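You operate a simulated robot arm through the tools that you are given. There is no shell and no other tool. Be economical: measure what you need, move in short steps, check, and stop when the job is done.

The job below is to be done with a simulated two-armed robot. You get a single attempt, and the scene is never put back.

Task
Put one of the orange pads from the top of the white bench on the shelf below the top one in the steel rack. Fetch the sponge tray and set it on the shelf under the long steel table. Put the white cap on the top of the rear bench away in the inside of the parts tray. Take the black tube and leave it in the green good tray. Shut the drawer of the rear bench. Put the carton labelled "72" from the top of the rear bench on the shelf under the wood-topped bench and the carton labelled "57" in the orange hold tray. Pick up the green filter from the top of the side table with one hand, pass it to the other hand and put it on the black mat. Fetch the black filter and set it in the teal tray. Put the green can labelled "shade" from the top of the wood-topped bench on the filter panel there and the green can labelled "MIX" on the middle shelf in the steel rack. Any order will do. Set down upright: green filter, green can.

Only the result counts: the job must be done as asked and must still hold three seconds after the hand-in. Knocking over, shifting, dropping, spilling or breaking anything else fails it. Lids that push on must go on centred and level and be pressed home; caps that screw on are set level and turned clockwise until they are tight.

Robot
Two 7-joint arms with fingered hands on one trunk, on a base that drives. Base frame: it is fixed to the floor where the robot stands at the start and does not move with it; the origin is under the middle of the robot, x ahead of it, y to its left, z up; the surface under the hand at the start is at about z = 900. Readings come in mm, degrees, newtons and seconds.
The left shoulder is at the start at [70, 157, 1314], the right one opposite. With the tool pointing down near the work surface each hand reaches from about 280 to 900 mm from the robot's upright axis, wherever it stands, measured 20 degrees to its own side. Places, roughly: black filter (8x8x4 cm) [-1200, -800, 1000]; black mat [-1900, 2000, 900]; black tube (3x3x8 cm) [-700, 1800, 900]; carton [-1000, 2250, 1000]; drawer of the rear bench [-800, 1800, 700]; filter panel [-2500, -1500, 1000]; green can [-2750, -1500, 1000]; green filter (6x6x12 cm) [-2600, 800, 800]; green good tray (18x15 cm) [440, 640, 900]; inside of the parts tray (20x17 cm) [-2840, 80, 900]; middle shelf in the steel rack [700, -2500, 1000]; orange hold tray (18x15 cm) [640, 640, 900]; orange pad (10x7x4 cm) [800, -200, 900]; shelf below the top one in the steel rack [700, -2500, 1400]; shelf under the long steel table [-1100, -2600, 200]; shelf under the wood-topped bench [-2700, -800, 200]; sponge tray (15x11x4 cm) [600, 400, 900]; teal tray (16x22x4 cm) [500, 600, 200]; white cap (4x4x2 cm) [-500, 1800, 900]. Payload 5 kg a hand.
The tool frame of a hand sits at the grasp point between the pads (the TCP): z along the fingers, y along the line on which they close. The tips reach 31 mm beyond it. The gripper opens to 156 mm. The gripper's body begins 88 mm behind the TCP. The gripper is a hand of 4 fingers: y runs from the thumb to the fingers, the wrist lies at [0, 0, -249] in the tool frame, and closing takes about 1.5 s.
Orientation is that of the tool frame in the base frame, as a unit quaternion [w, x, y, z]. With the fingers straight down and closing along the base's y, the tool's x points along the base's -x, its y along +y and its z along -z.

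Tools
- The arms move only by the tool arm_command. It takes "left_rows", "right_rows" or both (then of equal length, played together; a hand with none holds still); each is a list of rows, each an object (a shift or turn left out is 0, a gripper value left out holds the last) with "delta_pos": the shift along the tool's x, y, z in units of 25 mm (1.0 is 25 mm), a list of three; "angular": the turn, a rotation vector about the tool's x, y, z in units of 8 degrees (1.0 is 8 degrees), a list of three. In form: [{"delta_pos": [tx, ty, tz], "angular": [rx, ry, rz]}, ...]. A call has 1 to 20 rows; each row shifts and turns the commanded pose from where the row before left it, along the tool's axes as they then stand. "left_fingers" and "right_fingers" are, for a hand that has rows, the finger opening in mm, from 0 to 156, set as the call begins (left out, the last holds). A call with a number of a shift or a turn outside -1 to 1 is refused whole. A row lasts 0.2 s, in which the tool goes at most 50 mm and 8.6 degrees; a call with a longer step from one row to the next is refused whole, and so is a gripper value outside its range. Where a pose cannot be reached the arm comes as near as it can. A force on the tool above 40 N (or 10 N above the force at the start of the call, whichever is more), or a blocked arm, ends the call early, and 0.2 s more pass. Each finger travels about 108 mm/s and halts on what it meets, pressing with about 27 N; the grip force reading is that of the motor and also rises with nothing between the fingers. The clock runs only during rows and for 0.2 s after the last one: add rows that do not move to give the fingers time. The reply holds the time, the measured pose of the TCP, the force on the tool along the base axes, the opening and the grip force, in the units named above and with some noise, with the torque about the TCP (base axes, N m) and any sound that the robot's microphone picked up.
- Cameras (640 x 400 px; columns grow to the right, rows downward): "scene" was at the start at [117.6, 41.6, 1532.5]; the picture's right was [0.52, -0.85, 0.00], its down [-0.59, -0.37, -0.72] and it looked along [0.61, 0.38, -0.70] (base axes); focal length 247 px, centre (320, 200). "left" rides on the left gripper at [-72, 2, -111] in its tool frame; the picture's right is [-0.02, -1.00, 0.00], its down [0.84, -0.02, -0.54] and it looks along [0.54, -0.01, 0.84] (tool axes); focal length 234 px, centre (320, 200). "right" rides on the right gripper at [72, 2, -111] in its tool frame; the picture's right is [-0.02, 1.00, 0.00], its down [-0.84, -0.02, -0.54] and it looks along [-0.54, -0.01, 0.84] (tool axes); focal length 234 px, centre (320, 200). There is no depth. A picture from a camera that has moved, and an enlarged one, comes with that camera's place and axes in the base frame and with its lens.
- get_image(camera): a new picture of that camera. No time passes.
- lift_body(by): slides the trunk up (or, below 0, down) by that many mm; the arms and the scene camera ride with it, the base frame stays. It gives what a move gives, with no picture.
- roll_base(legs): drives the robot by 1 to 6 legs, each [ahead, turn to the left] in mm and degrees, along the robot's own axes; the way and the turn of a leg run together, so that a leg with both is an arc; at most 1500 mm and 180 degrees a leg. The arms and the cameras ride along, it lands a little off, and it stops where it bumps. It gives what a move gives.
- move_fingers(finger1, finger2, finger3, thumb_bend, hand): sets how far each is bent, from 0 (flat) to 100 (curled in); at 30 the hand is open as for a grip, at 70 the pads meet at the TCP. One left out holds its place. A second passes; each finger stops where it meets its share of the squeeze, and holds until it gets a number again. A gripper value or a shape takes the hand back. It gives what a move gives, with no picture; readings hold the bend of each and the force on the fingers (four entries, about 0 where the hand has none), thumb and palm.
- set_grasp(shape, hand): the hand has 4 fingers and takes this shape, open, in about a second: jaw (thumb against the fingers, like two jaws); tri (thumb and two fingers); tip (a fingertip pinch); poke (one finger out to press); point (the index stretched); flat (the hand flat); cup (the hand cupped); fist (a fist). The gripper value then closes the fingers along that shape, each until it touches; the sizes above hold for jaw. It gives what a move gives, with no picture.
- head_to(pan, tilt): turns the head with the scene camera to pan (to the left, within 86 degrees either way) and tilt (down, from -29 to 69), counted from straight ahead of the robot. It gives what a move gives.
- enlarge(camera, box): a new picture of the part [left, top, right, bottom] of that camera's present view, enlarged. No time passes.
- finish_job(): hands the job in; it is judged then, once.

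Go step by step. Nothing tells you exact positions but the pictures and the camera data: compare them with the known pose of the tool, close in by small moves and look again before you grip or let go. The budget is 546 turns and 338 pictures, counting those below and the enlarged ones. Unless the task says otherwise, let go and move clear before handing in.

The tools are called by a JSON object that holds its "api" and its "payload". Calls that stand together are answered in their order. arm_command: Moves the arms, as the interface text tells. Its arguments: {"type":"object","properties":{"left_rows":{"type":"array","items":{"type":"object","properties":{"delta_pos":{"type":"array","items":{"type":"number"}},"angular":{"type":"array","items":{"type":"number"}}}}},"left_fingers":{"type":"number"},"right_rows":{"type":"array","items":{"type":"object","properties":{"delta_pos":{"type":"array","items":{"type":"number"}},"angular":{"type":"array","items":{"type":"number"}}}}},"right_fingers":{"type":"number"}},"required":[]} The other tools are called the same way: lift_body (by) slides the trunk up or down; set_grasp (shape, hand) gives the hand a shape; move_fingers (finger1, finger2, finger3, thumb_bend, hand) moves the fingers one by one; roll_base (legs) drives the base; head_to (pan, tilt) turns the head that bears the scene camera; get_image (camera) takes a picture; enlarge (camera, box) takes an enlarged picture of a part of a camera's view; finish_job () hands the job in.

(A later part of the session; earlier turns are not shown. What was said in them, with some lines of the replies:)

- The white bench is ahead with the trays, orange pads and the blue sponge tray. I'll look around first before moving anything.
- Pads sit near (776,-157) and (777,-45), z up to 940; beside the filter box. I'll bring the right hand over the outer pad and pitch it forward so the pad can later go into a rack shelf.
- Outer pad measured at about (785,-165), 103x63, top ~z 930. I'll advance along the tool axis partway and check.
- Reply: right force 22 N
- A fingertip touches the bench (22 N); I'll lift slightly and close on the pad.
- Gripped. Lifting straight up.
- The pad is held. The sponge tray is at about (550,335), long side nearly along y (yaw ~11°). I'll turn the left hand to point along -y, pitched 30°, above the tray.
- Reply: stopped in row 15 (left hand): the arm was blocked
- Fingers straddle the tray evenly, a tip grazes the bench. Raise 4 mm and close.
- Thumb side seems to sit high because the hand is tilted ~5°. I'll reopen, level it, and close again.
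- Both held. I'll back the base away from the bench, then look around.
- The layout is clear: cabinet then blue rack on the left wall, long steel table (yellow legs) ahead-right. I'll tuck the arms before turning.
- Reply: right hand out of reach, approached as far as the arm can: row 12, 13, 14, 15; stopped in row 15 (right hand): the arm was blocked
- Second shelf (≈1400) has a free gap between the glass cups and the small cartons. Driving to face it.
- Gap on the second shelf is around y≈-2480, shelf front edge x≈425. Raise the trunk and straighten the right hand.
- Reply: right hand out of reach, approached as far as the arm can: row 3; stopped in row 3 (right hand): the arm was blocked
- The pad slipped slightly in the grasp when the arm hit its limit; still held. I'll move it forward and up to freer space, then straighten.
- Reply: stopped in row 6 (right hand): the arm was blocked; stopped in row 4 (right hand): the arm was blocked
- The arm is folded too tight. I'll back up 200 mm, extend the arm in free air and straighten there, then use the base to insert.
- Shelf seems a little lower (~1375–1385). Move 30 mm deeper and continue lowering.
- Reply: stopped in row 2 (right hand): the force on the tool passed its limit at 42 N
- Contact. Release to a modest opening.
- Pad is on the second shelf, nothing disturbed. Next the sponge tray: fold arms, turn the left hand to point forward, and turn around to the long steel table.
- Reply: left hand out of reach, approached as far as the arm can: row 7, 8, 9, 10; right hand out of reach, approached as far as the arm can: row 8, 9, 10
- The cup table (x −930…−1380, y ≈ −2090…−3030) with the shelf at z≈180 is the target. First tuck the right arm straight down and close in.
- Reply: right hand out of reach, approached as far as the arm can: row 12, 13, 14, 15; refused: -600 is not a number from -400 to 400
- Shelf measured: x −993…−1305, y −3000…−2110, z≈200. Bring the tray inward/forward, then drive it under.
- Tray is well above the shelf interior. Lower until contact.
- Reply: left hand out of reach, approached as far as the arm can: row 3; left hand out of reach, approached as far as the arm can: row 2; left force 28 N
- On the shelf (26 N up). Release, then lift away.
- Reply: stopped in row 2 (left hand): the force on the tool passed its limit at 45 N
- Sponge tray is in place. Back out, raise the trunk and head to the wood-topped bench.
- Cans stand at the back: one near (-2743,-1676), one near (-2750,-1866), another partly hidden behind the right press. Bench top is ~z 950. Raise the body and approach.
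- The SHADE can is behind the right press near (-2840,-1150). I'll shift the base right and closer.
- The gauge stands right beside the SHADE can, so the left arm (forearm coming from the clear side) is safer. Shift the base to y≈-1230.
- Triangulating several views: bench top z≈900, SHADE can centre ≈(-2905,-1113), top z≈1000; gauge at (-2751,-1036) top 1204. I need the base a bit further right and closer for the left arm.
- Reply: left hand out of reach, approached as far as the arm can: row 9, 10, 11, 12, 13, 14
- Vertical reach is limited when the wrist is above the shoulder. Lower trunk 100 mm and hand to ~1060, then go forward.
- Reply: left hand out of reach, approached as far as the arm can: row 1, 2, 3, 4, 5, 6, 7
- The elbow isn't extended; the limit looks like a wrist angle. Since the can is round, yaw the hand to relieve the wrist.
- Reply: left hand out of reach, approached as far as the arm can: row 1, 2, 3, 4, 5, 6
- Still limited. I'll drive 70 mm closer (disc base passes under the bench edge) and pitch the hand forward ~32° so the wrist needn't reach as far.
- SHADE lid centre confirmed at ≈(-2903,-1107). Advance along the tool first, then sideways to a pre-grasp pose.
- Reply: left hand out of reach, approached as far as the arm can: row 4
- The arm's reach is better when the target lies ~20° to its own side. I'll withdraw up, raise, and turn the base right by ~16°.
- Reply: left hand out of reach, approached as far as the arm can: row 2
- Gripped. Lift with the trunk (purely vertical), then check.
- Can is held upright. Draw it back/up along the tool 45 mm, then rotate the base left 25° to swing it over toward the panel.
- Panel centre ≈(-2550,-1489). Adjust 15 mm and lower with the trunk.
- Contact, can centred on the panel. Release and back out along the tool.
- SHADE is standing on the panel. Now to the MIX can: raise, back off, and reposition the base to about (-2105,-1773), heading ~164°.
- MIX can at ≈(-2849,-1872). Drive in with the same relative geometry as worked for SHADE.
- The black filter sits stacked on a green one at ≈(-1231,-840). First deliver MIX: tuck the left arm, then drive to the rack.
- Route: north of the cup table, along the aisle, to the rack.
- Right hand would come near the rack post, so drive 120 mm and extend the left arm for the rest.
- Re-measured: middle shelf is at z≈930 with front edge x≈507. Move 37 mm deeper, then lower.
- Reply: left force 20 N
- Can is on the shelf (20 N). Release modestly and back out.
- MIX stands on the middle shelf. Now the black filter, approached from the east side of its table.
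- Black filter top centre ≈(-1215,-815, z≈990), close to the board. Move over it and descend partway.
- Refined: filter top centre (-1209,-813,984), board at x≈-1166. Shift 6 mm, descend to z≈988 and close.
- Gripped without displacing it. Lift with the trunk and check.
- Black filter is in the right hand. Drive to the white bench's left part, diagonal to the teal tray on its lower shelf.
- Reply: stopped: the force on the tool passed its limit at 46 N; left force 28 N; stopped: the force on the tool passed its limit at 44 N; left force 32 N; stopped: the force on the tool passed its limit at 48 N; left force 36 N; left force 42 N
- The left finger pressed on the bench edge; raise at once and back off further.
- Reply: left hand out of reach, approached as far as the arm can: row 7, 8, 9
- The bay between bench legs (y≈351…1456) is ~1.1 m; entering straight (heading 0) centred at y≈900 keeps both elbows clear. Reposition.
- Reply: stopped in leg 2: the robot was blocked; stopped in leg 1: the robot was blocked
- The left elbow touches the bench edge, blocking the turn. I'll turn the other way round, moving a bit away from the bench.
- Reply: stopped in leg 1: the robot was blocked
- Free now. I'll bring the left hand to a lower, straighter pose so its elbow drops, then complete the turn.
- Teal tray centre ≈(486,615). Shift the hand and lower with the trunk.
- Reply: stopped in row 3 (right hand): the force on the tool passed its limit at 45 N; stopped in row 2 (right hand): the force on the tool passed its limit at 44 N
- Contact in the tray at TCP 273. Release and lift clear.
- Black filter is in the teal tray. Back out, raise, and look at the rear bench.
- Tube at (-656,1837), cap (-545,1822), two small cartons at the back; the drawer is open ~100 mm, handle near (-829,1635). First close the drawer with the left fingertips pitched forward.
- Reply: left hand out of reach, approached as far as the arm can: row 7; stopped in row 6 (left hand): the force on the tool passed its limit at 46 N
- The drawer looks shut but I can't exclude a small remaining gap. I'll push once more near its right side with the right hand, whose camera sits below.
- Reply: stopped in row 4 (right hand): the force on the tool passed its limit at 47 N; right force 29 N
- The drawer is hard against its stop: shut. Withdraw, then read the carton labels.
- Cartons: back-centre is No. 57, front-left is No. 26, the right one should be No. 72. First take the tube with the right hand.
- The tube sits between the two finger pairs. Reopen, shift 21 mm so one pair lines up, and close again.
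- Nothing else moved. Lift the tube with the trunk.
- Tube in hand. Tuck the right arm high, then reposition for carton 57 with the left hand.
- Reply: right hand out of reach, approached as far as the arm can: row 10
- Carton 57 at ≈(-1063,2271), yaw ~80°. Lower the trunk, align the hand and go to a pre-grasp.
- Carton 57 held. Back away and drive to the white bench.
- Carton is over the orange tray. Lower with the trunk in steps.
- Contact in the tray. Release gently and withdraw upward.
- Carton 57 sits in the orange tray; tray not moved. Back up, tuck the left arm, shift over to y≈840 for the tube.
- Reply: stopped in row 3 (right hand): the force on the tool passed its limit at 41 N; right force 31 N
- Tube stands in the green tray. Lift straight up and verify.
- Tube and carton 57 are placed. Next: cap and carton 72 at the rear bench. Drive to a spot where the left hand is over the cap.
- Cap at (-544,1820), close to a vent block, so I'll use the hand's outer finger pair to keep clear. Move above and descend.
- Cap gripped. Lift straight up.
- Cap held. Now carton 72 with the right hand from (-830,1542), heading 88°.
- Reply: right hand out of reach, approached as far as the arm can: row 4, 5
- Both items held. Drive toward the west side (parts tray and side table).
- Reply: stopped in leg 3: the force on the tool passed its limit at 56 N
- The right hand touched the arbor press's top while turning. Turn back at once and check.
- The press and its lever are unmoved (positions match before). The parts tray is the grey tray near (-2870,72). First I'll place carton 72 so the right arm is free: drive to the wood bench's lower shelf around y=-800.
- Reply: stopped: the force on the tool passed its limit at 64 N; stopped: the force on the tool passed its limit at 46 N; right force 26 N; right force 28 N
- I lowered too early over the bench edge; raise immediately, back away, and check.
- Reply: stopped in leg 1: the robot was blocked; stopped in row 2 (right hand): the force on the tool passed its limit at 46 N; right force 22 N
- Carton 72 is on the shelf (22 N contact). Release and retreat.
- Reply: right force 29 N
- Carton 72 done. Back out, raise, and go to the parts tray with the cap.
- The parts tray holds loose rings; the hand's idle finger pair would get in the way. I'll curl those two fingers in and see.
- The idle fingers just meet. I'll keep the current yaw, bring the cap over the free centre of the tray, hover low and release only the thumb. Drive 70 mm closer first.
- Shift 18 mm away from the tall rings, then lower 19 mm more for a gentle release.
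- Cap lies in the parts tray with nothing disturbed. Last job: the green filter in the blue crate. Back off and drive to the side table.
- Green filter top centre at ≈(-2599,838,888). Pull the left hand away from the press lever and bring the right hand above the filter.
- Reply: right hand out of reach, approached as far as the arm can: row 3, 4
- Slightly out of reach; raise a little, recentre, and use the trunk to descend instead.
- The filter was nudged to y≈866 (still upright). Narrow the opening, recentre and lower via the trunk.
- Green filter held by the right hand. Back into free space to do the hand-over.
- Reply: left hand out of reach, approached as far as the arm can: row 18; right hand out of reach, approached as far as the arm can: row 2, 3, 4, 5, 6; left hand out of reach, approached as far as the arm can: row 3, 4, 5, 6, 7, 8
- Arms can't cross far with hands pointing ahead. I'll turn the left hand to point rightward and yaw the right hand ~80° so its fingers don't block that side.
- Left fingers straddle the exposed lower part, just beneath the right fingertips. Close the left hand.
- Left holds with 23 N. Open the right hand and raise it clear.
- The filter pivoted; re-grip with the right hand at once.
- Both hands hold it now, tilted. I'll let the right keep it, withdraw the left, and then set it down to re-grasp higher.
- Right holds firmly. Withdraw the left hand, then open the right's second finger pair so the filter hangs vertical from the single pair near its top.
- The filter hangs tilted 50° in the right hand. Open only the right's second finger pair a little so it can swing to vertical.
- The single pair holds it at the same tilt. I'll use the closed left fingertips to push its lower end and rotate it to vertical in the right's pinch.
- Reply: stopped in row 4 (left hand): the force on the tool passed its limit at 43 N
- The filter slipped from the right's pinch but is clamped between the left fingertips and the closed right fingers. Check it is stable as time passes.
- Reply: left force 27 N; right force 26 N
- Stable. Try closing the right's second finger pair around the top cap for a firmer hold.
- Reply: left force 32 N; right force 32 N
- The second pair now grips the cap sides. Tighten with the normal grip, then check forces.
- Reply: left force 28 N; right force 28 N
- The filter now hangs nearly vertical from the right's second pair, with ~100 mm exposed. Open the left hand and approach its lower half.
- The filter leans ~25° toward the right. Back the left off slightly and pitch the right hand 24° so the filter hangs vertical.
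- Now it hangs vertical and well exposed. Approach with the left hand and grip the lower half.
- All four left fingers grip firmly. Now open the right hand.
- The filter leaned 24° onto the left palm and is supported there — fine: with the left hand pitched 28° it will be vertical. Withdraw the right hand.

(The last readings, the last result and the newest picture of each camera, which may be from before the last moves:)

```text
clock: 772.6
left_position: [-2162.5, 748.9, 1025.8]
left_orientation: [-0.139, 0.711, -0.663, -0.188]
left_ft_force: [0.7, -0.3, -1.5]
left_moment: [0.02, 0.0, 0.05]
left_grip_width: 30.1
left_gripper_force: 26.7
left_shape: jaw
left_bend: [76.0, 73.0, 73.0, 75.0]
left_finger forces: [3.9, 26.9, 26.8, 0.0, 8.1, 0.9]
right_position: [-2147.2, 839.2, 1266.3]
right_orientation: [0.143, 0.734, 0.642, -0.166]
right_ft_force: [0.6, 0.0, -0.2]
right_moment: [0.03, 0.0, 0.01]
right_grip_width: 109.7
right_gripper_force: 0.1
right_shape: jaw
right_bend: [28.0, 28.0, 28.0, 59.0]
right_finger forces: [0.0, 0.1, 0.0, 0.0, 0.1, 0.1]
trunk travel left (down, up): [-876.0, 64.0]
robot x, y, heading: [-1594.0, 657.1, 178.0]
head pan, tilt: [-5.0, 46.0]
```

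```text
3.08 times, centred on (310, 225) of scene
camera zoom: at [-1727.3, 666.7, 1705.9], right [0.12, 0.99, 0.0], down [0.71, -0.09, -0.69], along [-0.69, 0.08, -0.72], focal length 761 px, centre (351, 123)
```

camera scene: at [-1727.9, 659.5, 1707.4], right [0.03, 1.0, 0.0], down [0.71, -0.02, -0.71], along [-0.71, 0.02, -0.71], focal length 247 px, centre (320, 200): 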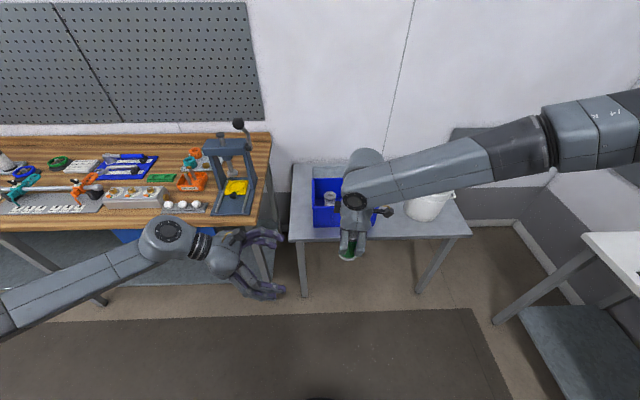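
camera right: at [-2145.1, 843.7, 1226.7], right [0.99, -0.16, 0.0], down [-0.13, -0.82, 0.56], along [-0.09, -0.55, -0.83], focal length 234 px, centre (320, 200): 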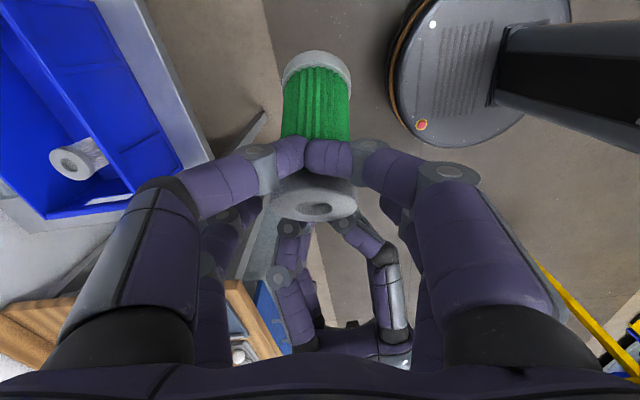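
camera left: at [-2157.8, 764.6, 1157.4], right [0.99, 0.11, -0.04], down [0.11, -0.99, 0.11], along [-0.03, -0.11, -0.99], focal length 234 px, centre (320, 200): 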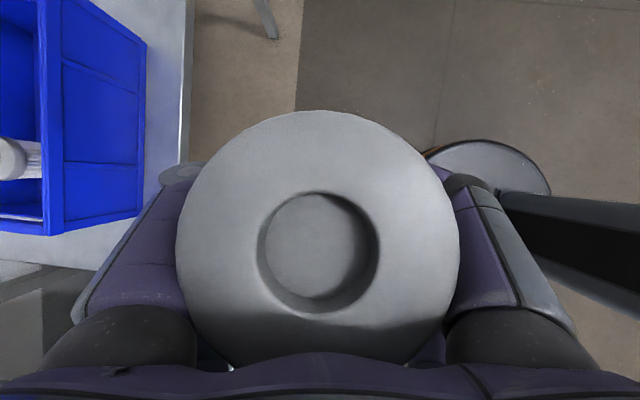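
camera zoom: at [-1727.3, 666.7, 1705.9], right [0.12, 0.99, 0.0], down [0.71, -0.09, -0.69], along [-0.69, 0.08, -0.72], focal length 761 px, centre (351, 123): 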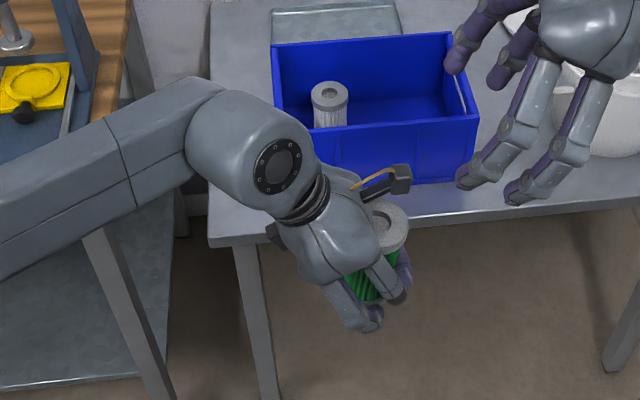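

Passed to the left hand; it's close to vertical. Raise a little and drive to the black mat.

{"api": "lift_body", "payload": {"by": 60}}

{"api": "roll_base", "payload": {"legs": [[0, -58], [760, 0], [0, -30]]}}

{"api": "head_to", "payload": {"pan": 5, "tilt": 42}}

{"api": "get_image", "payload": {"camera": "scene"}}

```text
clock: 773.6
left_position: [-2162.9, 749.9, 1087.0]
left_orientation: [-0.139, 0.712, -0.662, -0.188]
left_ft_force: [0.1, 0.3, -1.0]
left_moment: [0.0, 0.03, 0.02]
left_grip_width: 30.2
left_gripper_force: 27.3
left_shape: jaw
left_bend: [76.0, 73.0, 73.0, 75.0]
left_finger forces: [4.0, 26.9, 26.7, 0.1, 8.0, 1.0]
right_position: [-2148.1, 841.1, 1326.2]
right_orientation: [0.143, 0.734, 0.642, -0.166]
right_ft_force: [0.0, 0.6, 0.1]
right_moment: [-0.02, 0.01, 0.02]
right_grip_width: 109.7
right_gripper_force: 0.0
right_shape: jaw
right_bend: [28.0, 28.0, 28.0, 59.0]
right_finger forces: [0.1, 0.1, 0.0, 0.1, 0.0, 0.0]
trunk travel left (down, up): [-936.0, 4.0]
robot x, y, heading: [-1593.7, 656.7, 178.2]
head pan, tilt: [-5.0, 46.0]
```

```text
clock: 781.7
left_position: [-1901.7, 1879.8, 1087.3]
left_orientation: [0.232, -0.047, 0.971, 0.038]
left_ft_force: [0.3, 0.5, -0.8]
left_moment: [-0.02, 0.0, -0.05]
left_grip_width: 29.9
left_gripper_force: 26.5
left_shape: jaw
left_bend: [76.0, 73.0, 73.0, 75.0]
left_finger forces: [3.9, 26.5, 25.9, 0.0, 7.7, 0.9]
right_position: [-1810.1, 1866.9, 1326.1]
right_orientation: [-0.013, 0.974, -0.052, -0.219]
right_ft_force: [-0.1, 0.5, -1.1]
right_moment: [-0.02, -0.02, -0.03]
right_grip_width: 109.8
right_gripper_force: 0.1
right_shape: jaw
right_bend: [28.0, 28.0, 28.0, 59.0]
right_finger forces: [0.0, 0.0, 0.1, 0.1, 0.0, 0.1]
trunk travel left (down, up): [-936.0, 4.0]
robot x, y, heading: [-1981.2, 1307.1, 89.5]
head pan, tilt: [-5.0, 46.0]
```

```text
clock: 782.5
left_position: [-1900.1, 1879.7, 1085.5]
left_orientation: [0.231, -0.048, 0.971, 0.038]
left_ft_force: [-0.5, -0.2, -0.1]
left_moment: [-0.02, -0.01, 0.01]
left_grip_width: 30.2
left_gripper_force: 27.0
left_shape: jaw
left_bend: [76.0, 73.0, 73.0, 75.0]
left_finger forces: [3.8, 26.6, 26.0, 0.0, 7.7, 0.9]
right_position: [-1809.2, 1865.8, 1325.3]
right_orientation: [-0.013, 0.974, -0.052, -0.219]
right_ft_force: [-0.3, 0.6, -1.1]
right_moment: [-0.01, -0.02, -0.05]
right_grip_width: 109.8
right_gripper_force: 0.1
right_shape: jaw
right_bend: [28.0, 28.0, 28.0, 59.0]
right_finger forces: [0.0, 0.0, 0.1, 0.1, 0.1, 0.0]
trunk travel left (down, up): [-936.0, 4.0]
robot x, y, heading: [-1977.2, 1305.9, 89.6]
head pan, tilt: [5.0, 42.0]
```

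```text
33 pictures are left
camera scene: at [-1986.0, 1441.6, 1771.6], right [1.0, 0.08, 0.0], down [0.05, -0.67, -0.74], along [-0.06, 0.74, -0.67], focal length 247 px, centre (320, 200)
```

scene: 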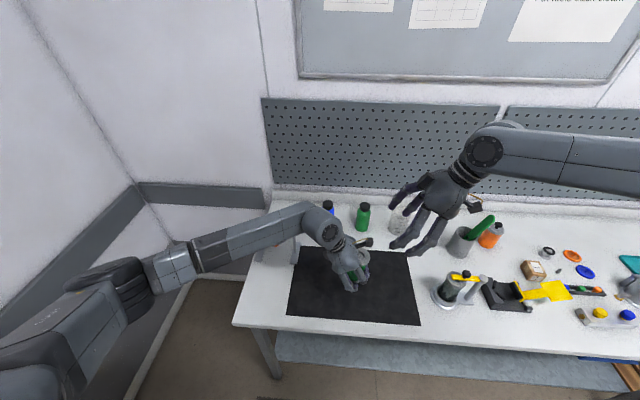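

{"api": "enlarge", "payload": {"camera": "scene", "box": [270, 200, 440, 340]}}

```text
2.86 times, centred on (355, 270) of scene
camera zoom: at [-1986.0, 1441.6, 1771.6], right [1.0, 0.08, 0.0], down [0.05, -0.67, -0.74], along [-0.06, 0.74, -0.67], focal length 706 px, centre (220, 0)
```

zoom: 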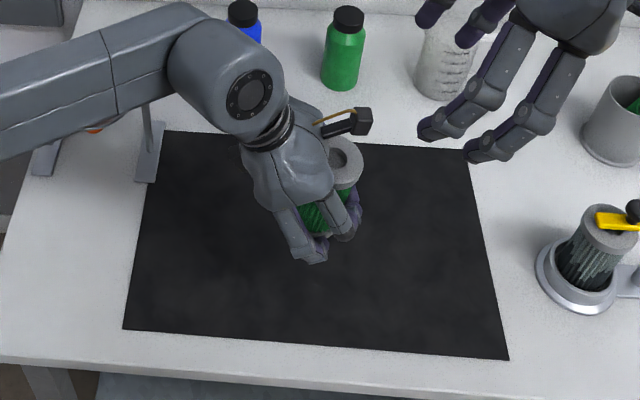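

Filter is over the mat and upright within a few degrees. Lower with the trunk.

{"api": "lift_body", "payload": {"by": -125}}

{"api": "lift_body", "payload": {"by": -12}}

{"api": "enlarge", "payload": {"camera": "scene", "box": [270, 180, 440, 320]}}

```text
clock: 784.0
left_position: [-1899.4, 1880.0, 962.1]
left_orientation: [0.232, -0.047, 0.971, 0.037]
left_ft_force: [0.2, 0.1, -0.5]
left_moment: [-0.01, -0.03, -0.04]
left_grip_width: 30.5
left_gripper_force: 27.1
left_shape: jaw
left_bend: [76.0, 73.0, 73.0, 75.0]
left_finger forces: [3.8, 26.5, 26.0, 0.0, 7.7, 0.9]
right_position: [-1809.4, 1865.8, 1200.7]
right_orientation: [-0.014, 0.974, -0.053, -0.219]
right_ft_force: [0.2, -0.4, 0.8]
right_moment: [-0.02, 0.05, 0.01]
right_grip_width: 109.4
right_gripper_force: 0.0
right_shape: jaw
right_bend: [28.0, 28.0, 28.0, 59.0]
right_finger forces: [0.0, 0.1, 0.0, 0.0, 0.1, 0.0]
trunk travel left (down, up): [-811.0, 129.0]
robot x, y, heading: [-1977.8, 1309.8, 89.7]
head pan, tilt: [5.0, 42.0]
```

```text
clock: 784.6
left_position: [-1899.7, 1879.7, 948.9]
left_orientation: [0.231, -0.048, 0.971, 0.038]
left_ft_force: [0.3, -0.5, -1.0]
left_moment: [-0.03, -0.01, 0.01]
left_grip_width: 30.3
left_gripper_force: 27.4
left_shape: jaw
left_bend: [76.0, 73.0, 73.0, 75.0]
left_finger forces: [3.8, 26.6, 26.0, 0.0, 7.7, 0.9]
right_position: [-1809.3, 1866.6, 1189.4]
right_orientation: [-0.014, 0.974, -0.053, -0.22]
right_ft_force: [-1.5, 0.0, 0.2]
right_moment: [-0.03, -0.02, 0.0]
right_grip_width: 109.7
right_gripper_force: 0.1
right_shape: jaw
right_bend: [28.0, 28.0, 28.0, 59.0]
right_finger forces: [0.1, 0.1, 0.0, 0.0, 0.0, 0.0]
trunk travel left (down, up): [-799.0, 141.0]
robot x, y, heading: [-1976.6, 1310.5, 89.7]
head pan, tilt: [5.0, 42.0]
```

```text
2.86 times, centred on (355, 250) of scene
camera zoom: at [-1986.0, 1441.7, 1634.6], right [1.0, 0.08, 0.0], down [0.05, -0.67, -0.74], along [-0.06, 0.74, -0.67], focal length 706 px, centre (220, 57)
```

zoom: 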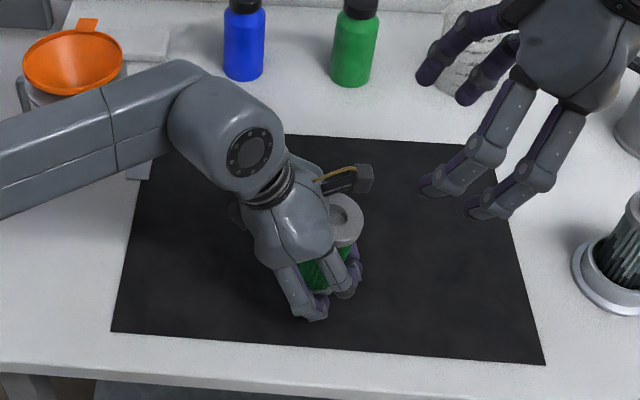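

{"api": "arm_command", "payload": {"left_rows": [{"delta_pos": [0.07, 0, 0.14]}, {"delta_pos": [0.07, 0, 0.14]}, {}]}}

{"api": "arm_command", "payload": {"left_rows": [{"delta_pos": [0.05, 0, 0.1]}, {"delta_pos": [0.05, 0, 0.1]}, {}]}}

```text
clock: 785.4
left_position: [-1901.0, 1878.3, 945.5]
left_orientation: [0.233, -0.047, 0.971, 0.04]
left_ft_force: [-3.7, -5.1, 27.5]
left_moment: [-1.16, 0.36, -0.1]
left_grip_width: 30.7
left_gripper_force: 26.7
left_shape: jaw
left_bend: [76.0, 73.0, 74.0, 75.0]
left_finger forces: [4.8, 26.6, 57.0, 0.1, 6.6, 1.6]
right_position: [-1811.1, 1862.1, 1190.6]
right_orientation: [-0.015, 0.974, -0.052, -0.219]
right_ft_force: [0.0, 0.7, -0.6]
right_moment: [0.01, 0.01, -0.01]
right_grip_width: 109.7
right_gripper_force: 0.0
right_shape: jaw
right_bend: [28.0, 28.0, 28.0, 59.0]
right_finger forces: [0.0, 0.0, 0.0, 0.0, 0.0, 0.1]
trunk travel left (down, up): [-799.0, 141.0]
robot x, y, heading: [-1976.8, 1310.6, 89.7]
head pan, tilt: [5.0, 42.0]
```

```text
clock: 785.9
left_position: [-1899.4, 1880.3, 945.1]
left_orientation: [0.237, -0.048, 0.97, 0.039]
left_ft_force: [-8.7, -10.0, 23.6]
left_moment: [-1.25, 0.53, -0.24]
left_grip_width: 31.1
left_gripper_force: 27.0
left_shape: jaw
left_bend: [76.0, 73.0, 74.0, 74.0]
left_finger forces: [4.9, 25.4, 49.2, 0.1, 7.3, 2.3]
right_position: [-1811.7, 1864.8, 1188.7]
right_orientation: [-0.015, 0.974, -0.052, -0.219]
right_ft_force: [-0.4, 0.7, -0.1]
right_moment: [-0.01, 0.01, -0.02]
right_grip_width: 109.6
right_gripper_force: 0.1
right_shape: jaw
right_bend: [28.0, 28.0, 28.0, 59.0]
right_finger forces: [0.0, 0.0, 0.0, 0.0, 0.0, 0.0]
trunk travel left (down, up): [-799.0, 141.0]
robot x, y, heading: [-1975.5, 1308.5, 89.6]
head pan, tilt: [5.0, 42.0]
stopped in row 2 (left hand): the force on the tool passed its limit at 42 N (the readings are from after the stop); the commanded pose is now the measured one
```

A fingertip touches the mat just as the filter's base reaches it. Relieve slightly, then open.

{"api": "arm_command", "payload": {"left_rows": [{"delta_pos": [-0.03, 0, -0.05]}, {}]}}

{"api": "arm_command", "payload": {"left_rows": [{}, {}, {}], "left_fingers": 60}}

{"api": "get_image", "payload": {"camera": "left"}}

{"api": "enlarge", "payload": {"camera": "scene", "box": [290, 200, 420, 300]}}

```text
clock: 786.5
left_position: [-1898.9, 1880.5, 945.2]
left_orientation: [0.236, -0.047, 0.97, 0.04]
left_ft_force: [-2.4, -3.5, 15.5]
left_moment: [-0.71, 0.2, -0.07]
left_grip_width: 31.2
left_gripper_force: 27.3
left_shape: jaw
left_bend: [76.0, 73.0, 74.0, 74.0]
left_finger forces: [4.8, 27.1, 44.3, 0.0, 6.8, 2.3]
right_position: [-1810.7, 1864.2, 1189.9]
right_orientation: [-0.015, 0.974, -0.053, -0.219]
right_ft_force: [-0.3, 0.8, 0.1]
right_moment: [0.01, -0.02, -0.01]
right_grip_width: 109.5
right_gripper_force: 0.0
right_shape: jaw
right_bend: [28.0, 28.0, 28.0, 59.0]
right_finger forces: [0.1, 0.0, 0.1, 0.0, 0.0, 0.0]
trunk travel left (down, up): [-799.0, 141.0]
robot x, y, heading: [-1974.7, 1307.0, 89.9]
head pan, tilt: [5.0, 42.0]
```

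```text
clock: 787.3
left_position: [-1898.1, 1881.0, 944.7]
left_orientation: [0.235, -0.048, 0.97, 0.04]
left_ft_force: [0.0, -0.5, 13.2]
left_moment: [-0.52, 0.07, 0.01]
left_grip_width: 59.5
left_gripper_force: 0.1
left_shape: jaw
left_bend: [74.0, 73.0, 76.0, 70.0]
left_finger forces: [0.0, 0.7, 14.9, 0.1, 0.0, 0.1]
right_position: [-1809.1, 1865.5, 1189.6]
right_orientation: [-0.015, 0.974, -0.052, -0.218]
right_ft_force: [0.1, -0.1, 0.3]
right_moment: [0.02, 0.02, 0.0]
right_grip_width: 109.4
right_gripper_force: 0.1
right_shape: jaw
right_bend: [28.0, 28.0, 28.0, 59.0]
right_finger forces: [0.0, 0.1, 0.1, 0.0, 0.0, 0.1]
trunk travel left (down, up): [-799.0, 141.0]
robot x, y, heading: [-1980.7, 1306.8, 89.5]
head pan, tilt: [5.0, 42.0]
```

```text
30 pictures are left
camera left: at [-1884.2, 1877.6, 1076.2], right [0.13, -0.99, -0.04], down [-0.99, -0.14, 0.1], along [-0.1, 0.03, -0.99], focal length 234 px, centre (320, 200)
```

left: 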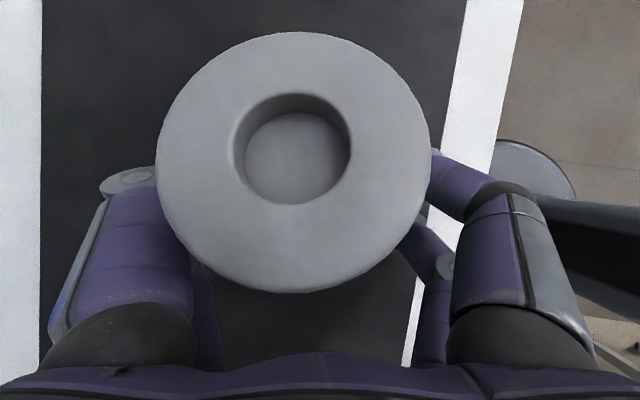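

```text
4.00 times, centred on (355, 250) of scene
camera zoom: at [-1986.3, 1439.7, 1634.8], right [1.0, 0.08, 0.0], down [0.05, -0.67, -0.74], along [-0.06, 0.74, -0.67], focal length 989 px, centre (180, 0)
```

zoom: 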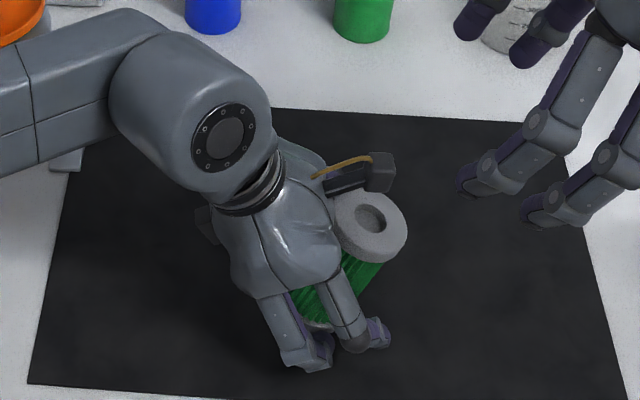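

The filter stands on its base. Open wider and withdraw up and back.

{"api": "arm_command", "payload": {"left_rows": [{"delta_pos": [-0.05, 0, -0.1]}, {}, {}, {}], "left_fingers": 110}}

{"api": "get_image", "payload": {"camera": "left"}}

```text
clock: 788.3
left_position: [-1898.9, 1882.2, 946.7]
left_orientation: [0.234, -0.047, 0.97, 0.04]
left_ft_force: [-1.6, 7.7, 11.7]
left_moment: [-0.3, 0.19, -0.14]
left_grip_width: 104.0
left_gripper_force: 0.0
left_shape: jaw
left_bend: [28.0, 28.0, 74.0, 59.0]
left_finger forces: [1.0, 0.0, 11.7, 0.0, 0.1, 0.1]
right_position: [-1810.3, 1866.6, 1189.4]
right_orientation: [-0.015, 0.974, -0.053, -0.218]
right_ft_force: [0.2, -0.4, -0.1]
right_moment: [-0.01, 0.01, 0.01]
right_grip_width: 109.6
right_gripper_force: 0.0
right_shape: jaw
right_bend: [28.0, 28.0, 28.0, 59.0]
right_finger forces: [0.1, 0.0, 0.1, 0.0, 0.0, 0.0]
trunk travel left (down, up): [-799.0, 141.0]
robot x, y, heading: [-1977.7, 1310.1, 89.6]
head pan, tilt: [5.0, 42.0]
```

```text
28 pictures are left
camera left: at [-1884.9, 1878.7, 1078.1], right [0.13, -0.99, -0.04], down [-0.99, -0.14, 0.1], along [-0.1, 0.03, -0.99], focal length 234 px, centre (320, 200)
```

left: 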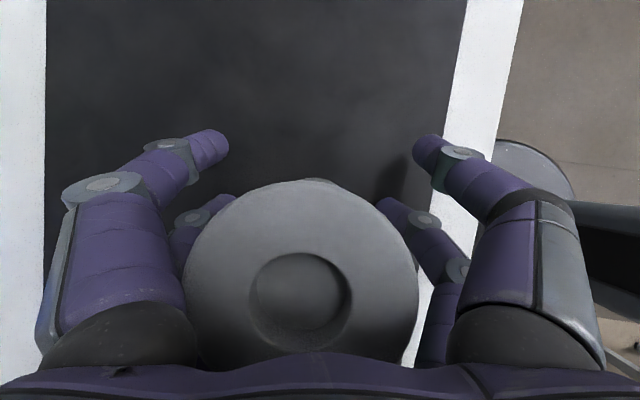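

{"api": "arm_command", "payload": {"left_rows": [{}, {}, {}, {}]}}

{"api": "get_image", "payload": {"camera": "left"}}

{"api": "enlarge", "payload": {"camera": "scene", "box": [290, 200, 420, 300]}}

```text
clock: 789.3
left_position: [-1899.9, 1881.0, 946.9]
left_orientation: [0.234, -0.048, 0.97, 0.04]
left_ft_force: [-3.7, 5.7, 12.7]
left_moment: [-0.29, 0.21, -0.18]
left_grip_width: 103.8
left_gripper_force: 0.0
left_shape: jaw
left_bend: [28.0, 28.0, 74.0, 59.0]
left_finger forces: [1.2, 0.0, 12.1, 0.1, 0.0, 0.0]
right_position: [-1809.0, 1865.7, 1190.0]
right_orientation: [-0.014, 0.974, -0.052, -0.219]
right_ft_force: [0.7, 0.0, 0.6]
right_moment: [0.0, 0.04, 0.02]
right_grip_width: 109.7
right_gripper_force: 0.0
right_shape: jaw
right_bend: [28.0, 28.0, 28.0, 59.0]
right_finger forces: [0.0, 0.1, 0.0, 0.0, 0.0, 0.0]
trunk travel left (down, up): [-799.0, 141.0]
robot x, y, heading: [-1977.5, 1309.3, 89.6]
head pan, tilt: [5.0, 42.0]
```

```text
27 pictures are left
camera left: at [-1884.8, 1878.4, 1078.1], right [0.13, -0.99, -0.04], down [-0.99, -0.14, 0.1], along [-0.1, 0.03, -0.99], focal length 234 px, centre (320, 200)
```

left: 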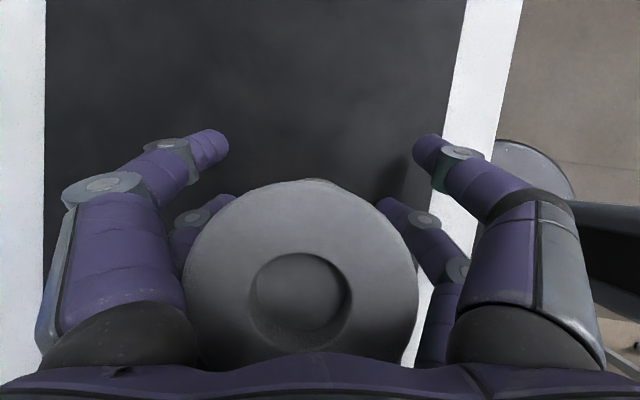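

```text
4.00 times, centred on (355, 250) of scene
camera zoom: at [-1986.9, 1441.0, 1634.7], right [1.0, 0.08, 0.0], down [0.05, -0.67, -0.74], along [-0.06, 0.74, -0.67], focal length 989 px, centre (180, 0)
```

zoom: 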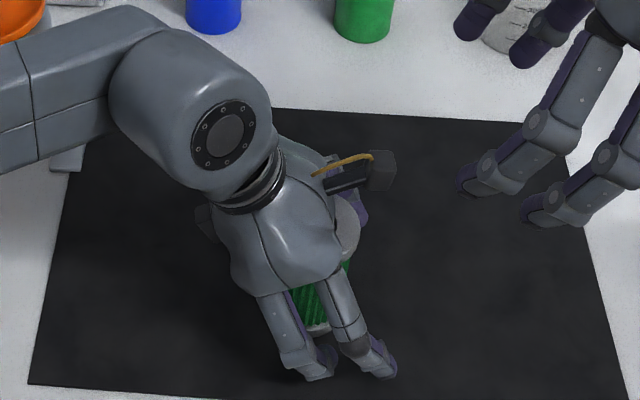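

The filter appears upright beside the palm. Retreat slowly along the tool axis.

{"api": "arm_command", "payload": {"left_rows": [{"delta_pos": [0, 0, -0.25]}, {"delta_pos": [0, 0, -0.25]}, {}, {}, {}]}}

{"api": "get_image", "payload": {"camera": "left"}}

```text
clock: 790.5
left_position: [-1904.0, 1879.5, 956.2]
left_orientation: [0.234, -0.047, 0.97, 0.04]
left_ft_force: [0.1, 0.3, 0.0]
left_moment: [-0.03, -0.01, -0.02]
left_grip_width: 109.5
left_gripper_force: 0.0
left_shape: jaw
left_bend: [28.0, 28.0, 28.0, 59.0]
left_finger forces: [0.0, 0.1, 0.0, 0.1, 0.0, 0.1]
right_position: [-1809.8, 1866.2, 1190.3]
right_orientation: [-0.014, 0.974, -0.053, -0.219]
right_ft_force: [1.4, -0.7, 0.5]
right_moment: [0.0, -0.01, 0.0]
right_grip_width: 109.6
right_gripper_force: 0.0
right_shape: jaw
right_bend: [28.0, 28.0, 28.0, 59.0]
right_finger forces: [0.1, 0.1, 0.0, 0.0, 0.0, 0.1]
trunk travel left (down, up): [-799.0, 141.0]
robot x, y, heading: [-1974.8, 1308.1, 89.4]
head pan, tilt: [5.0, 42.0]
```

```text
25 pictures are left
camera left: at [-1890.2, 1876.8, 1088.3], right [0.13, -0.99, -0.04], down [-0.99, -0.14, 0.1], along [-0.1, 0.03, -0.99], focal length 234 px, centre (320, 200)
```

left: 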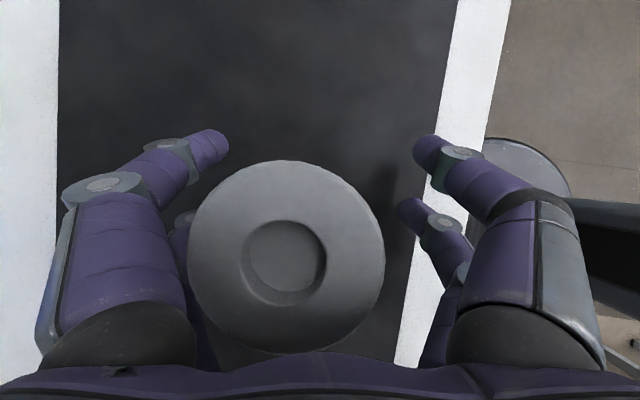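

Standing free. Centre the hand by 11 mm and withdraw fully.

{"api": "arm_command", "payload": {"left_rows": [{"delta_pos": [0, 0.4, 0]}, {"delta_pos": [0, 0, -0.5]}, {"delta_pos": [0, 0, -0.8]}, {"delta_pos": [0, 0, -1]}, {"delta_pos": [0, 0, -1]}, {"delta_pos": [0, 0, -1]}, {"delta_pos": [0, 0, -1]}, {"delta_pos": [0, 0, -1]}, {"delta_pos": [0, 0, -1]}, {}]}}

{"api": "lift_body", "payload": {"by": 120}}

{"api": "enlarge", "payload": {"camera": "scene", "box": [270, 190, 440, 330]}}

```text
clock: 792.7
left_position: [-1987.8, 1872.6, 1118.3]
left_orientation: [0.234, -0.048, 0.97, 0.038]
left_ft_force: [-0.2, 0.4, 0.3]
left_moment: [-0.03, 0.01, 0.0]
left_grip_width: 109.7
left_gripper_force: 0.0
left_shape: jaw
left_bend: [28.0, 28.0, 28.0, 59.0]
left_finger forces: [0.1, 0.0, 0.1, 0.0, 0.1, 0.0]
right_position: [-1809.5, 1866.4, 1188.6]
right_orientation: [-0.013, 0.974, -0.053, -0.219]
right_ft_force: [0.3, -0.4, 0.0]
right_moment: [0.0, 0.01, 0.02]
right_grip_width: 109.7
right_gripper_force: 0.0
right_shape: jaw
right_bend: [28.0, 28.0, 28.0, 59.0]
right_finger forces: [0.1, 0.1, 0.0, 0.0, 0.1, 0.0]
trunk travel left (down, up): [-799.0, 141.0]
robot x, y, heading: [-1975.7, 1309.0, 89.7]
head pan, tilt: [5.0, 42.0]
```

```text
clock: 794.2
left_position: [-1987.8, 1872.0, 1237.8]
left_orientation: [0.233, -0.048, 0.97, 0.04]
left_ft_force: [0.0, 0.2, 0.0]
left_moment: [0.0, 0.01, -0.01]
left_grip_width: 109.4
left_gripper_force: 0.0
left_shape: jaw
left_bend: [28.0, 28.0, 28.0, 59.0]
left_finger forces: [0.0, 0.0, 0.0, 0.0, 0.0, 0.0]
right_position: [-1810.0, 1865.4, 1308.2]
right_orientation: [-0.014, 0.974, -0.053, -0.22]
right_ft_force: [-0.1, -0.1, 0.0]
right_moment: [0.01, 0.0, 0.03]
right_grip_width: 109.7
right_gripper_force: 0.0
right_shape: jaw
right_bend: [28.0, 28.0, 28.0, 59.0]
right_finger forces: [0.0, 0.1, 0.1, 0.0, 0.1, 0.0]
trunk travel left (down, up): [-919.0, 21.0]
robot x, y, heading: [-1978.0, 1307.5, 89.9]
head pan, tilt: [5.0, 42.0]
```

```text
2.86 times, centred on (355, 260) of scene
camera zoom: at [-1986.2, 1441.5, 1754.6], right [1.0, 0.08, 0.0], down [0.05, -0.67, -0.74], along [-0.06, 0.74, -0.67], focal length 706 px, centre (220, 29)
```

zoom: 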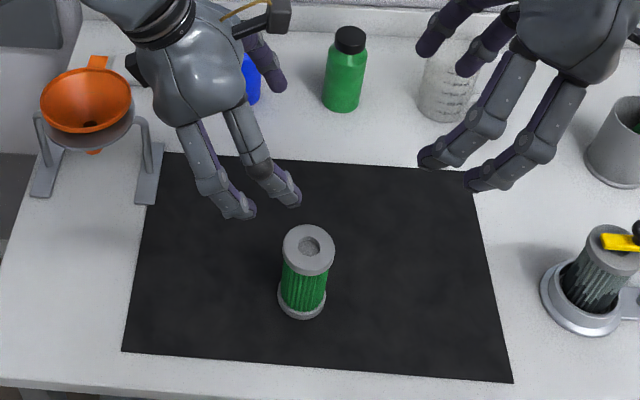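

The green filter stands upright on the mat. Move clear and take a final check of the filter table that the base brushed earlier.

{"api": "roll_base", "payload": {"legs": [[-350, 0], [0, -100]]}}

{"api": "head_to", "payload": {"pan": -60, "tilt": 20}}

{"api": "get_image", "payload": {"camera": "scene"}}

```text
clock: 800.7
left_position: [-1424.2, 863.6, 1238.5]
left_orientation: [0.179, 0.719, 0.653, -0.156]
left_ft_force: [0.0, 0.1, 0.1]
left_moment: [-0.02, -0.01, -0.01]
left_grip_width: 109.3
left_gripper_force: 0.0
left_shape: jaw
left_bend: [28.0, 28.0, 28.0, 59.0]
left_finger forces: [0.1, 0.0, 0.0, 0.0, 0.0, 0.0]
right_position: [-1464.3, 691.0, 1308.4]
right_orientation: [0.177, -0.579, 0.785, 0.128]
right_ft_force: [-0.6, -0.3, -0.7]
right_moment: [0.02, 0.03, 0.02]
right_grip_width: 109.5
right_gripper_force: 0.1
right_shape: jaw
right_bend: [28.0, 28.0, 28.0, 59.0]
right_finger forces: [0.0, 0.0, 0.0, 0.1, 0.1, 0.0]
trunk travel left (down, up): [-919.0, 21.0]
robot x, y, heading: [-1979.6, 963.5, -11.5]
head pan, tilt: [5.0, 42.0]
```

```text
clock: 802.0
left_position: [-1424.8, 864.1, 1238.4]
left_orientation: [0.179, 0.719, 0.654, -0.155]
left_ft_force: [-0.5, -1.1, 0.4]
left_moment: [-0.02, 0.01, -0.02]
left_grip_width: 109.6
left_gripper_force: 0.0
left_shape: jaw
left_bend: [28.0, 28.0, 28.0, 59.0]
left_finger forces: [0.0, 0.0, 0.1, 0.0, 0.0, 0.0]
right_position: [-1465.3, 689.7, 1308.3]
right_orientation: [0.178, -0.579, 0.785, 0.13]
right_ft_force: [-0.2, -0.1, -1.1]
right_moment: [0.0, -0.02, -0.03]
right_grip_width: 109.8
right_gripper_force: 0.0
right_shape: jaw
right_bend: [28.0, 28.0, 28.0, 59.0]
right_finger forces: [0.1, 0.0, 0.0, 0.0, 0.0, 0.0]
trunk travel left (down, up): [-919.0, 21.0]
robot x, y, heading: [-1977.0, 959.3, -11.5]
head pan, tilt: [-60.0, 20.0]
```

```text
23 pictures are left
camera scene: at [-1902.2, 861.5, 1789.0], right [-0.95, -0.32, 0.0], down [-0.11, 0.32, -0.94], along [0.3, -0.89, -0.34], focal length 247 px, centre (320, 200)
```

scene: 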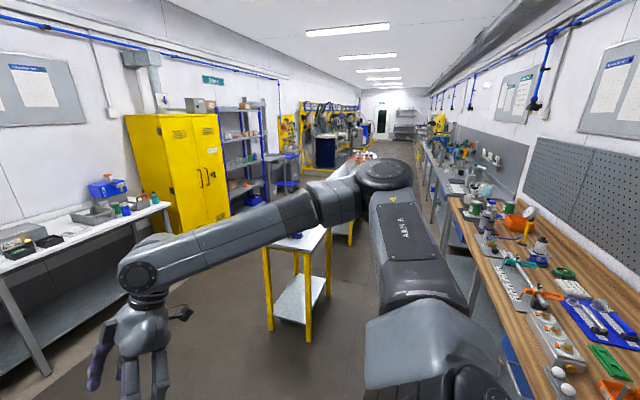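

{"api": "roll_base", "payload": {"legs": [[0, -60]]}}

{"api": "head_to", "payload": {"pan": 2, "tilt": 15}}

{"api": "enlarge", "payload": {"camera": "scene", "box": [220, 150, 480, 310]}}

```text
clock: 805.1
left_position: [-1783.7, 433.7, 1239.2]
left_orientation: [0.078, 0.949, 0.209, -0.224]
left_ft_force: [-0.6, 0.3, -1.6]
left_moment: [0.01, 0.03, 0.0]
left_grip_width: 109.3
left_gripper_force: 0.0
left_shape: jaw
left_bend: [28.0, 28.0, 28.0, 59.0]
left_finger forces: [0.0, 0.0, 0.1, 0.0, 0.0, 0.0]
right_position: [-1952.6, 381.1, 1308.7]
right_orientation: [0.218, -0.111, 0.969, 0.023]
right_ft_force: [-0.4, -0.3, 0.8]
right_moment: [0.0, 0.02, -0.03]
right_grip_width: 109.3
right_gripper_force: 0.0
right_shape: jaw
right_bend: [28.0, 28.0, 28.0, 59.0]
right_finger forces: [0.0, 0.0, 0.0, 0.0, 0.0, 0.1]
trunk travel left (down, up): [-919.0, 21.0]
robot x, y, heading: [-1982.2, 960.4, -71.2]
head pan, tilt: [-60.0, 20.0]
```

```text
clock: 806.4
left_position: [-1783.5, 433.9, 1238.7]
left_orientation: [0.078, 0.949, 0.208, -0.223]
left_ft_force: [1.0, -0.6, 0.5]
left_moment: [-0.01, 0.0, 0.04]
left_grip_width: 109.5
left_gripper_force: 0.2
left_shape: jaw
left_bend: [28.0, 28.0, 28.0, 59.0]
left_finger forces: [0.1, 0.0, 0.0, 0.0, 0.0, 0.0]
right_position: [-1953.7, 380.8, 1308.0]
right_orientation: [0.217, -0.112, 0.969, 0.023]
right_ft_force: [-0.1, -0.1, -0.3]
right_moment: [0.01, -0.01, -0.05]
right_grip_width: 109.7
right_gripper_force: 0.1
right_shape: jaw
right_bend: [28.0, 28.0, 28.0, 59.0]
right_finger forces: [0.1, 0.0, 0.0, 0.1, 0.0, 0.0]
trunk travel left (down, up): [-919.0, 21.0]
robot x, y, heading: [-1978.2, 958.9, -71.2]
head pan, tilt: [2.0, 15.0]
```

```text
2.46 times, centred on (350, 230) of scene
camera zoom: at [-1931.5, 825.0, 1797.1], right [-0.93, -0.36, 0.0], down [-0.09, 0.24, -0.97], along [0.34, -0.9, -0.26], focal length 609 px, centre (246, 126)
```

zoom: 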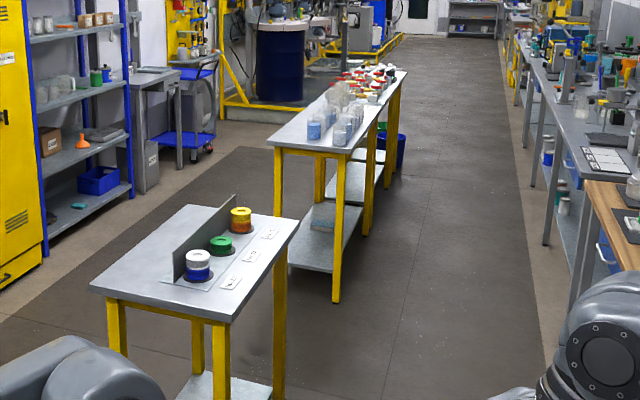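

Everything is in place and undisturbed: filter stacks, rack items and the sponge tray are all visible where they should be. Handing in.

{"api": "finish_job", "payload": {}}

```text
The job is handed in.
```

I carried out every item on the list and handed the job in; the judging result has not come back. A few moments along the way could still count against it.

**Where things ended up**

| Item | Final place |
|---|---|
| Orange pad | Shelf below the top one in the steel rack |
| Sponge tray | Shelf under the long steel table |
| White cap | Lying flat in the parts tray |
| Black tube | Standing in the green good tray |
| Drawer of the rear bench | Pushed shut against its stop |
| Carton "72" | Shelf under the wood-topped bench |
| Carton "57" | Orange hold tray |
| Green filter | Upright on the black mat |
| Black filter | Teal tray |
| Green can "shade" | Upright on the filter panel |
| Green can "MIX" | Upright on the middle shelf in the steel rack |

**What went less than cleanly**
- **Green filter hand-over:** I picked it up with the right hand and placed it with the left. It slipped and tilted several times during the pass, but never fell.
- **Contacts with other things:**
  - A finger pressed on the white bench edge.
  - The right hand touched the tall press on the wood-topped bench.
  - The carton pressed on the front edge of the wood-topped bench.
  - The base brushed the table with the filter stacks.
  - I compared the press and the filter stacks with earlier pictures and neither had moved. I saw no sign of anything shifting at the two bench-edge contacts.
- **White cap:** I let it drop about 2 cm into the parts tray; the pieces already there did not move.
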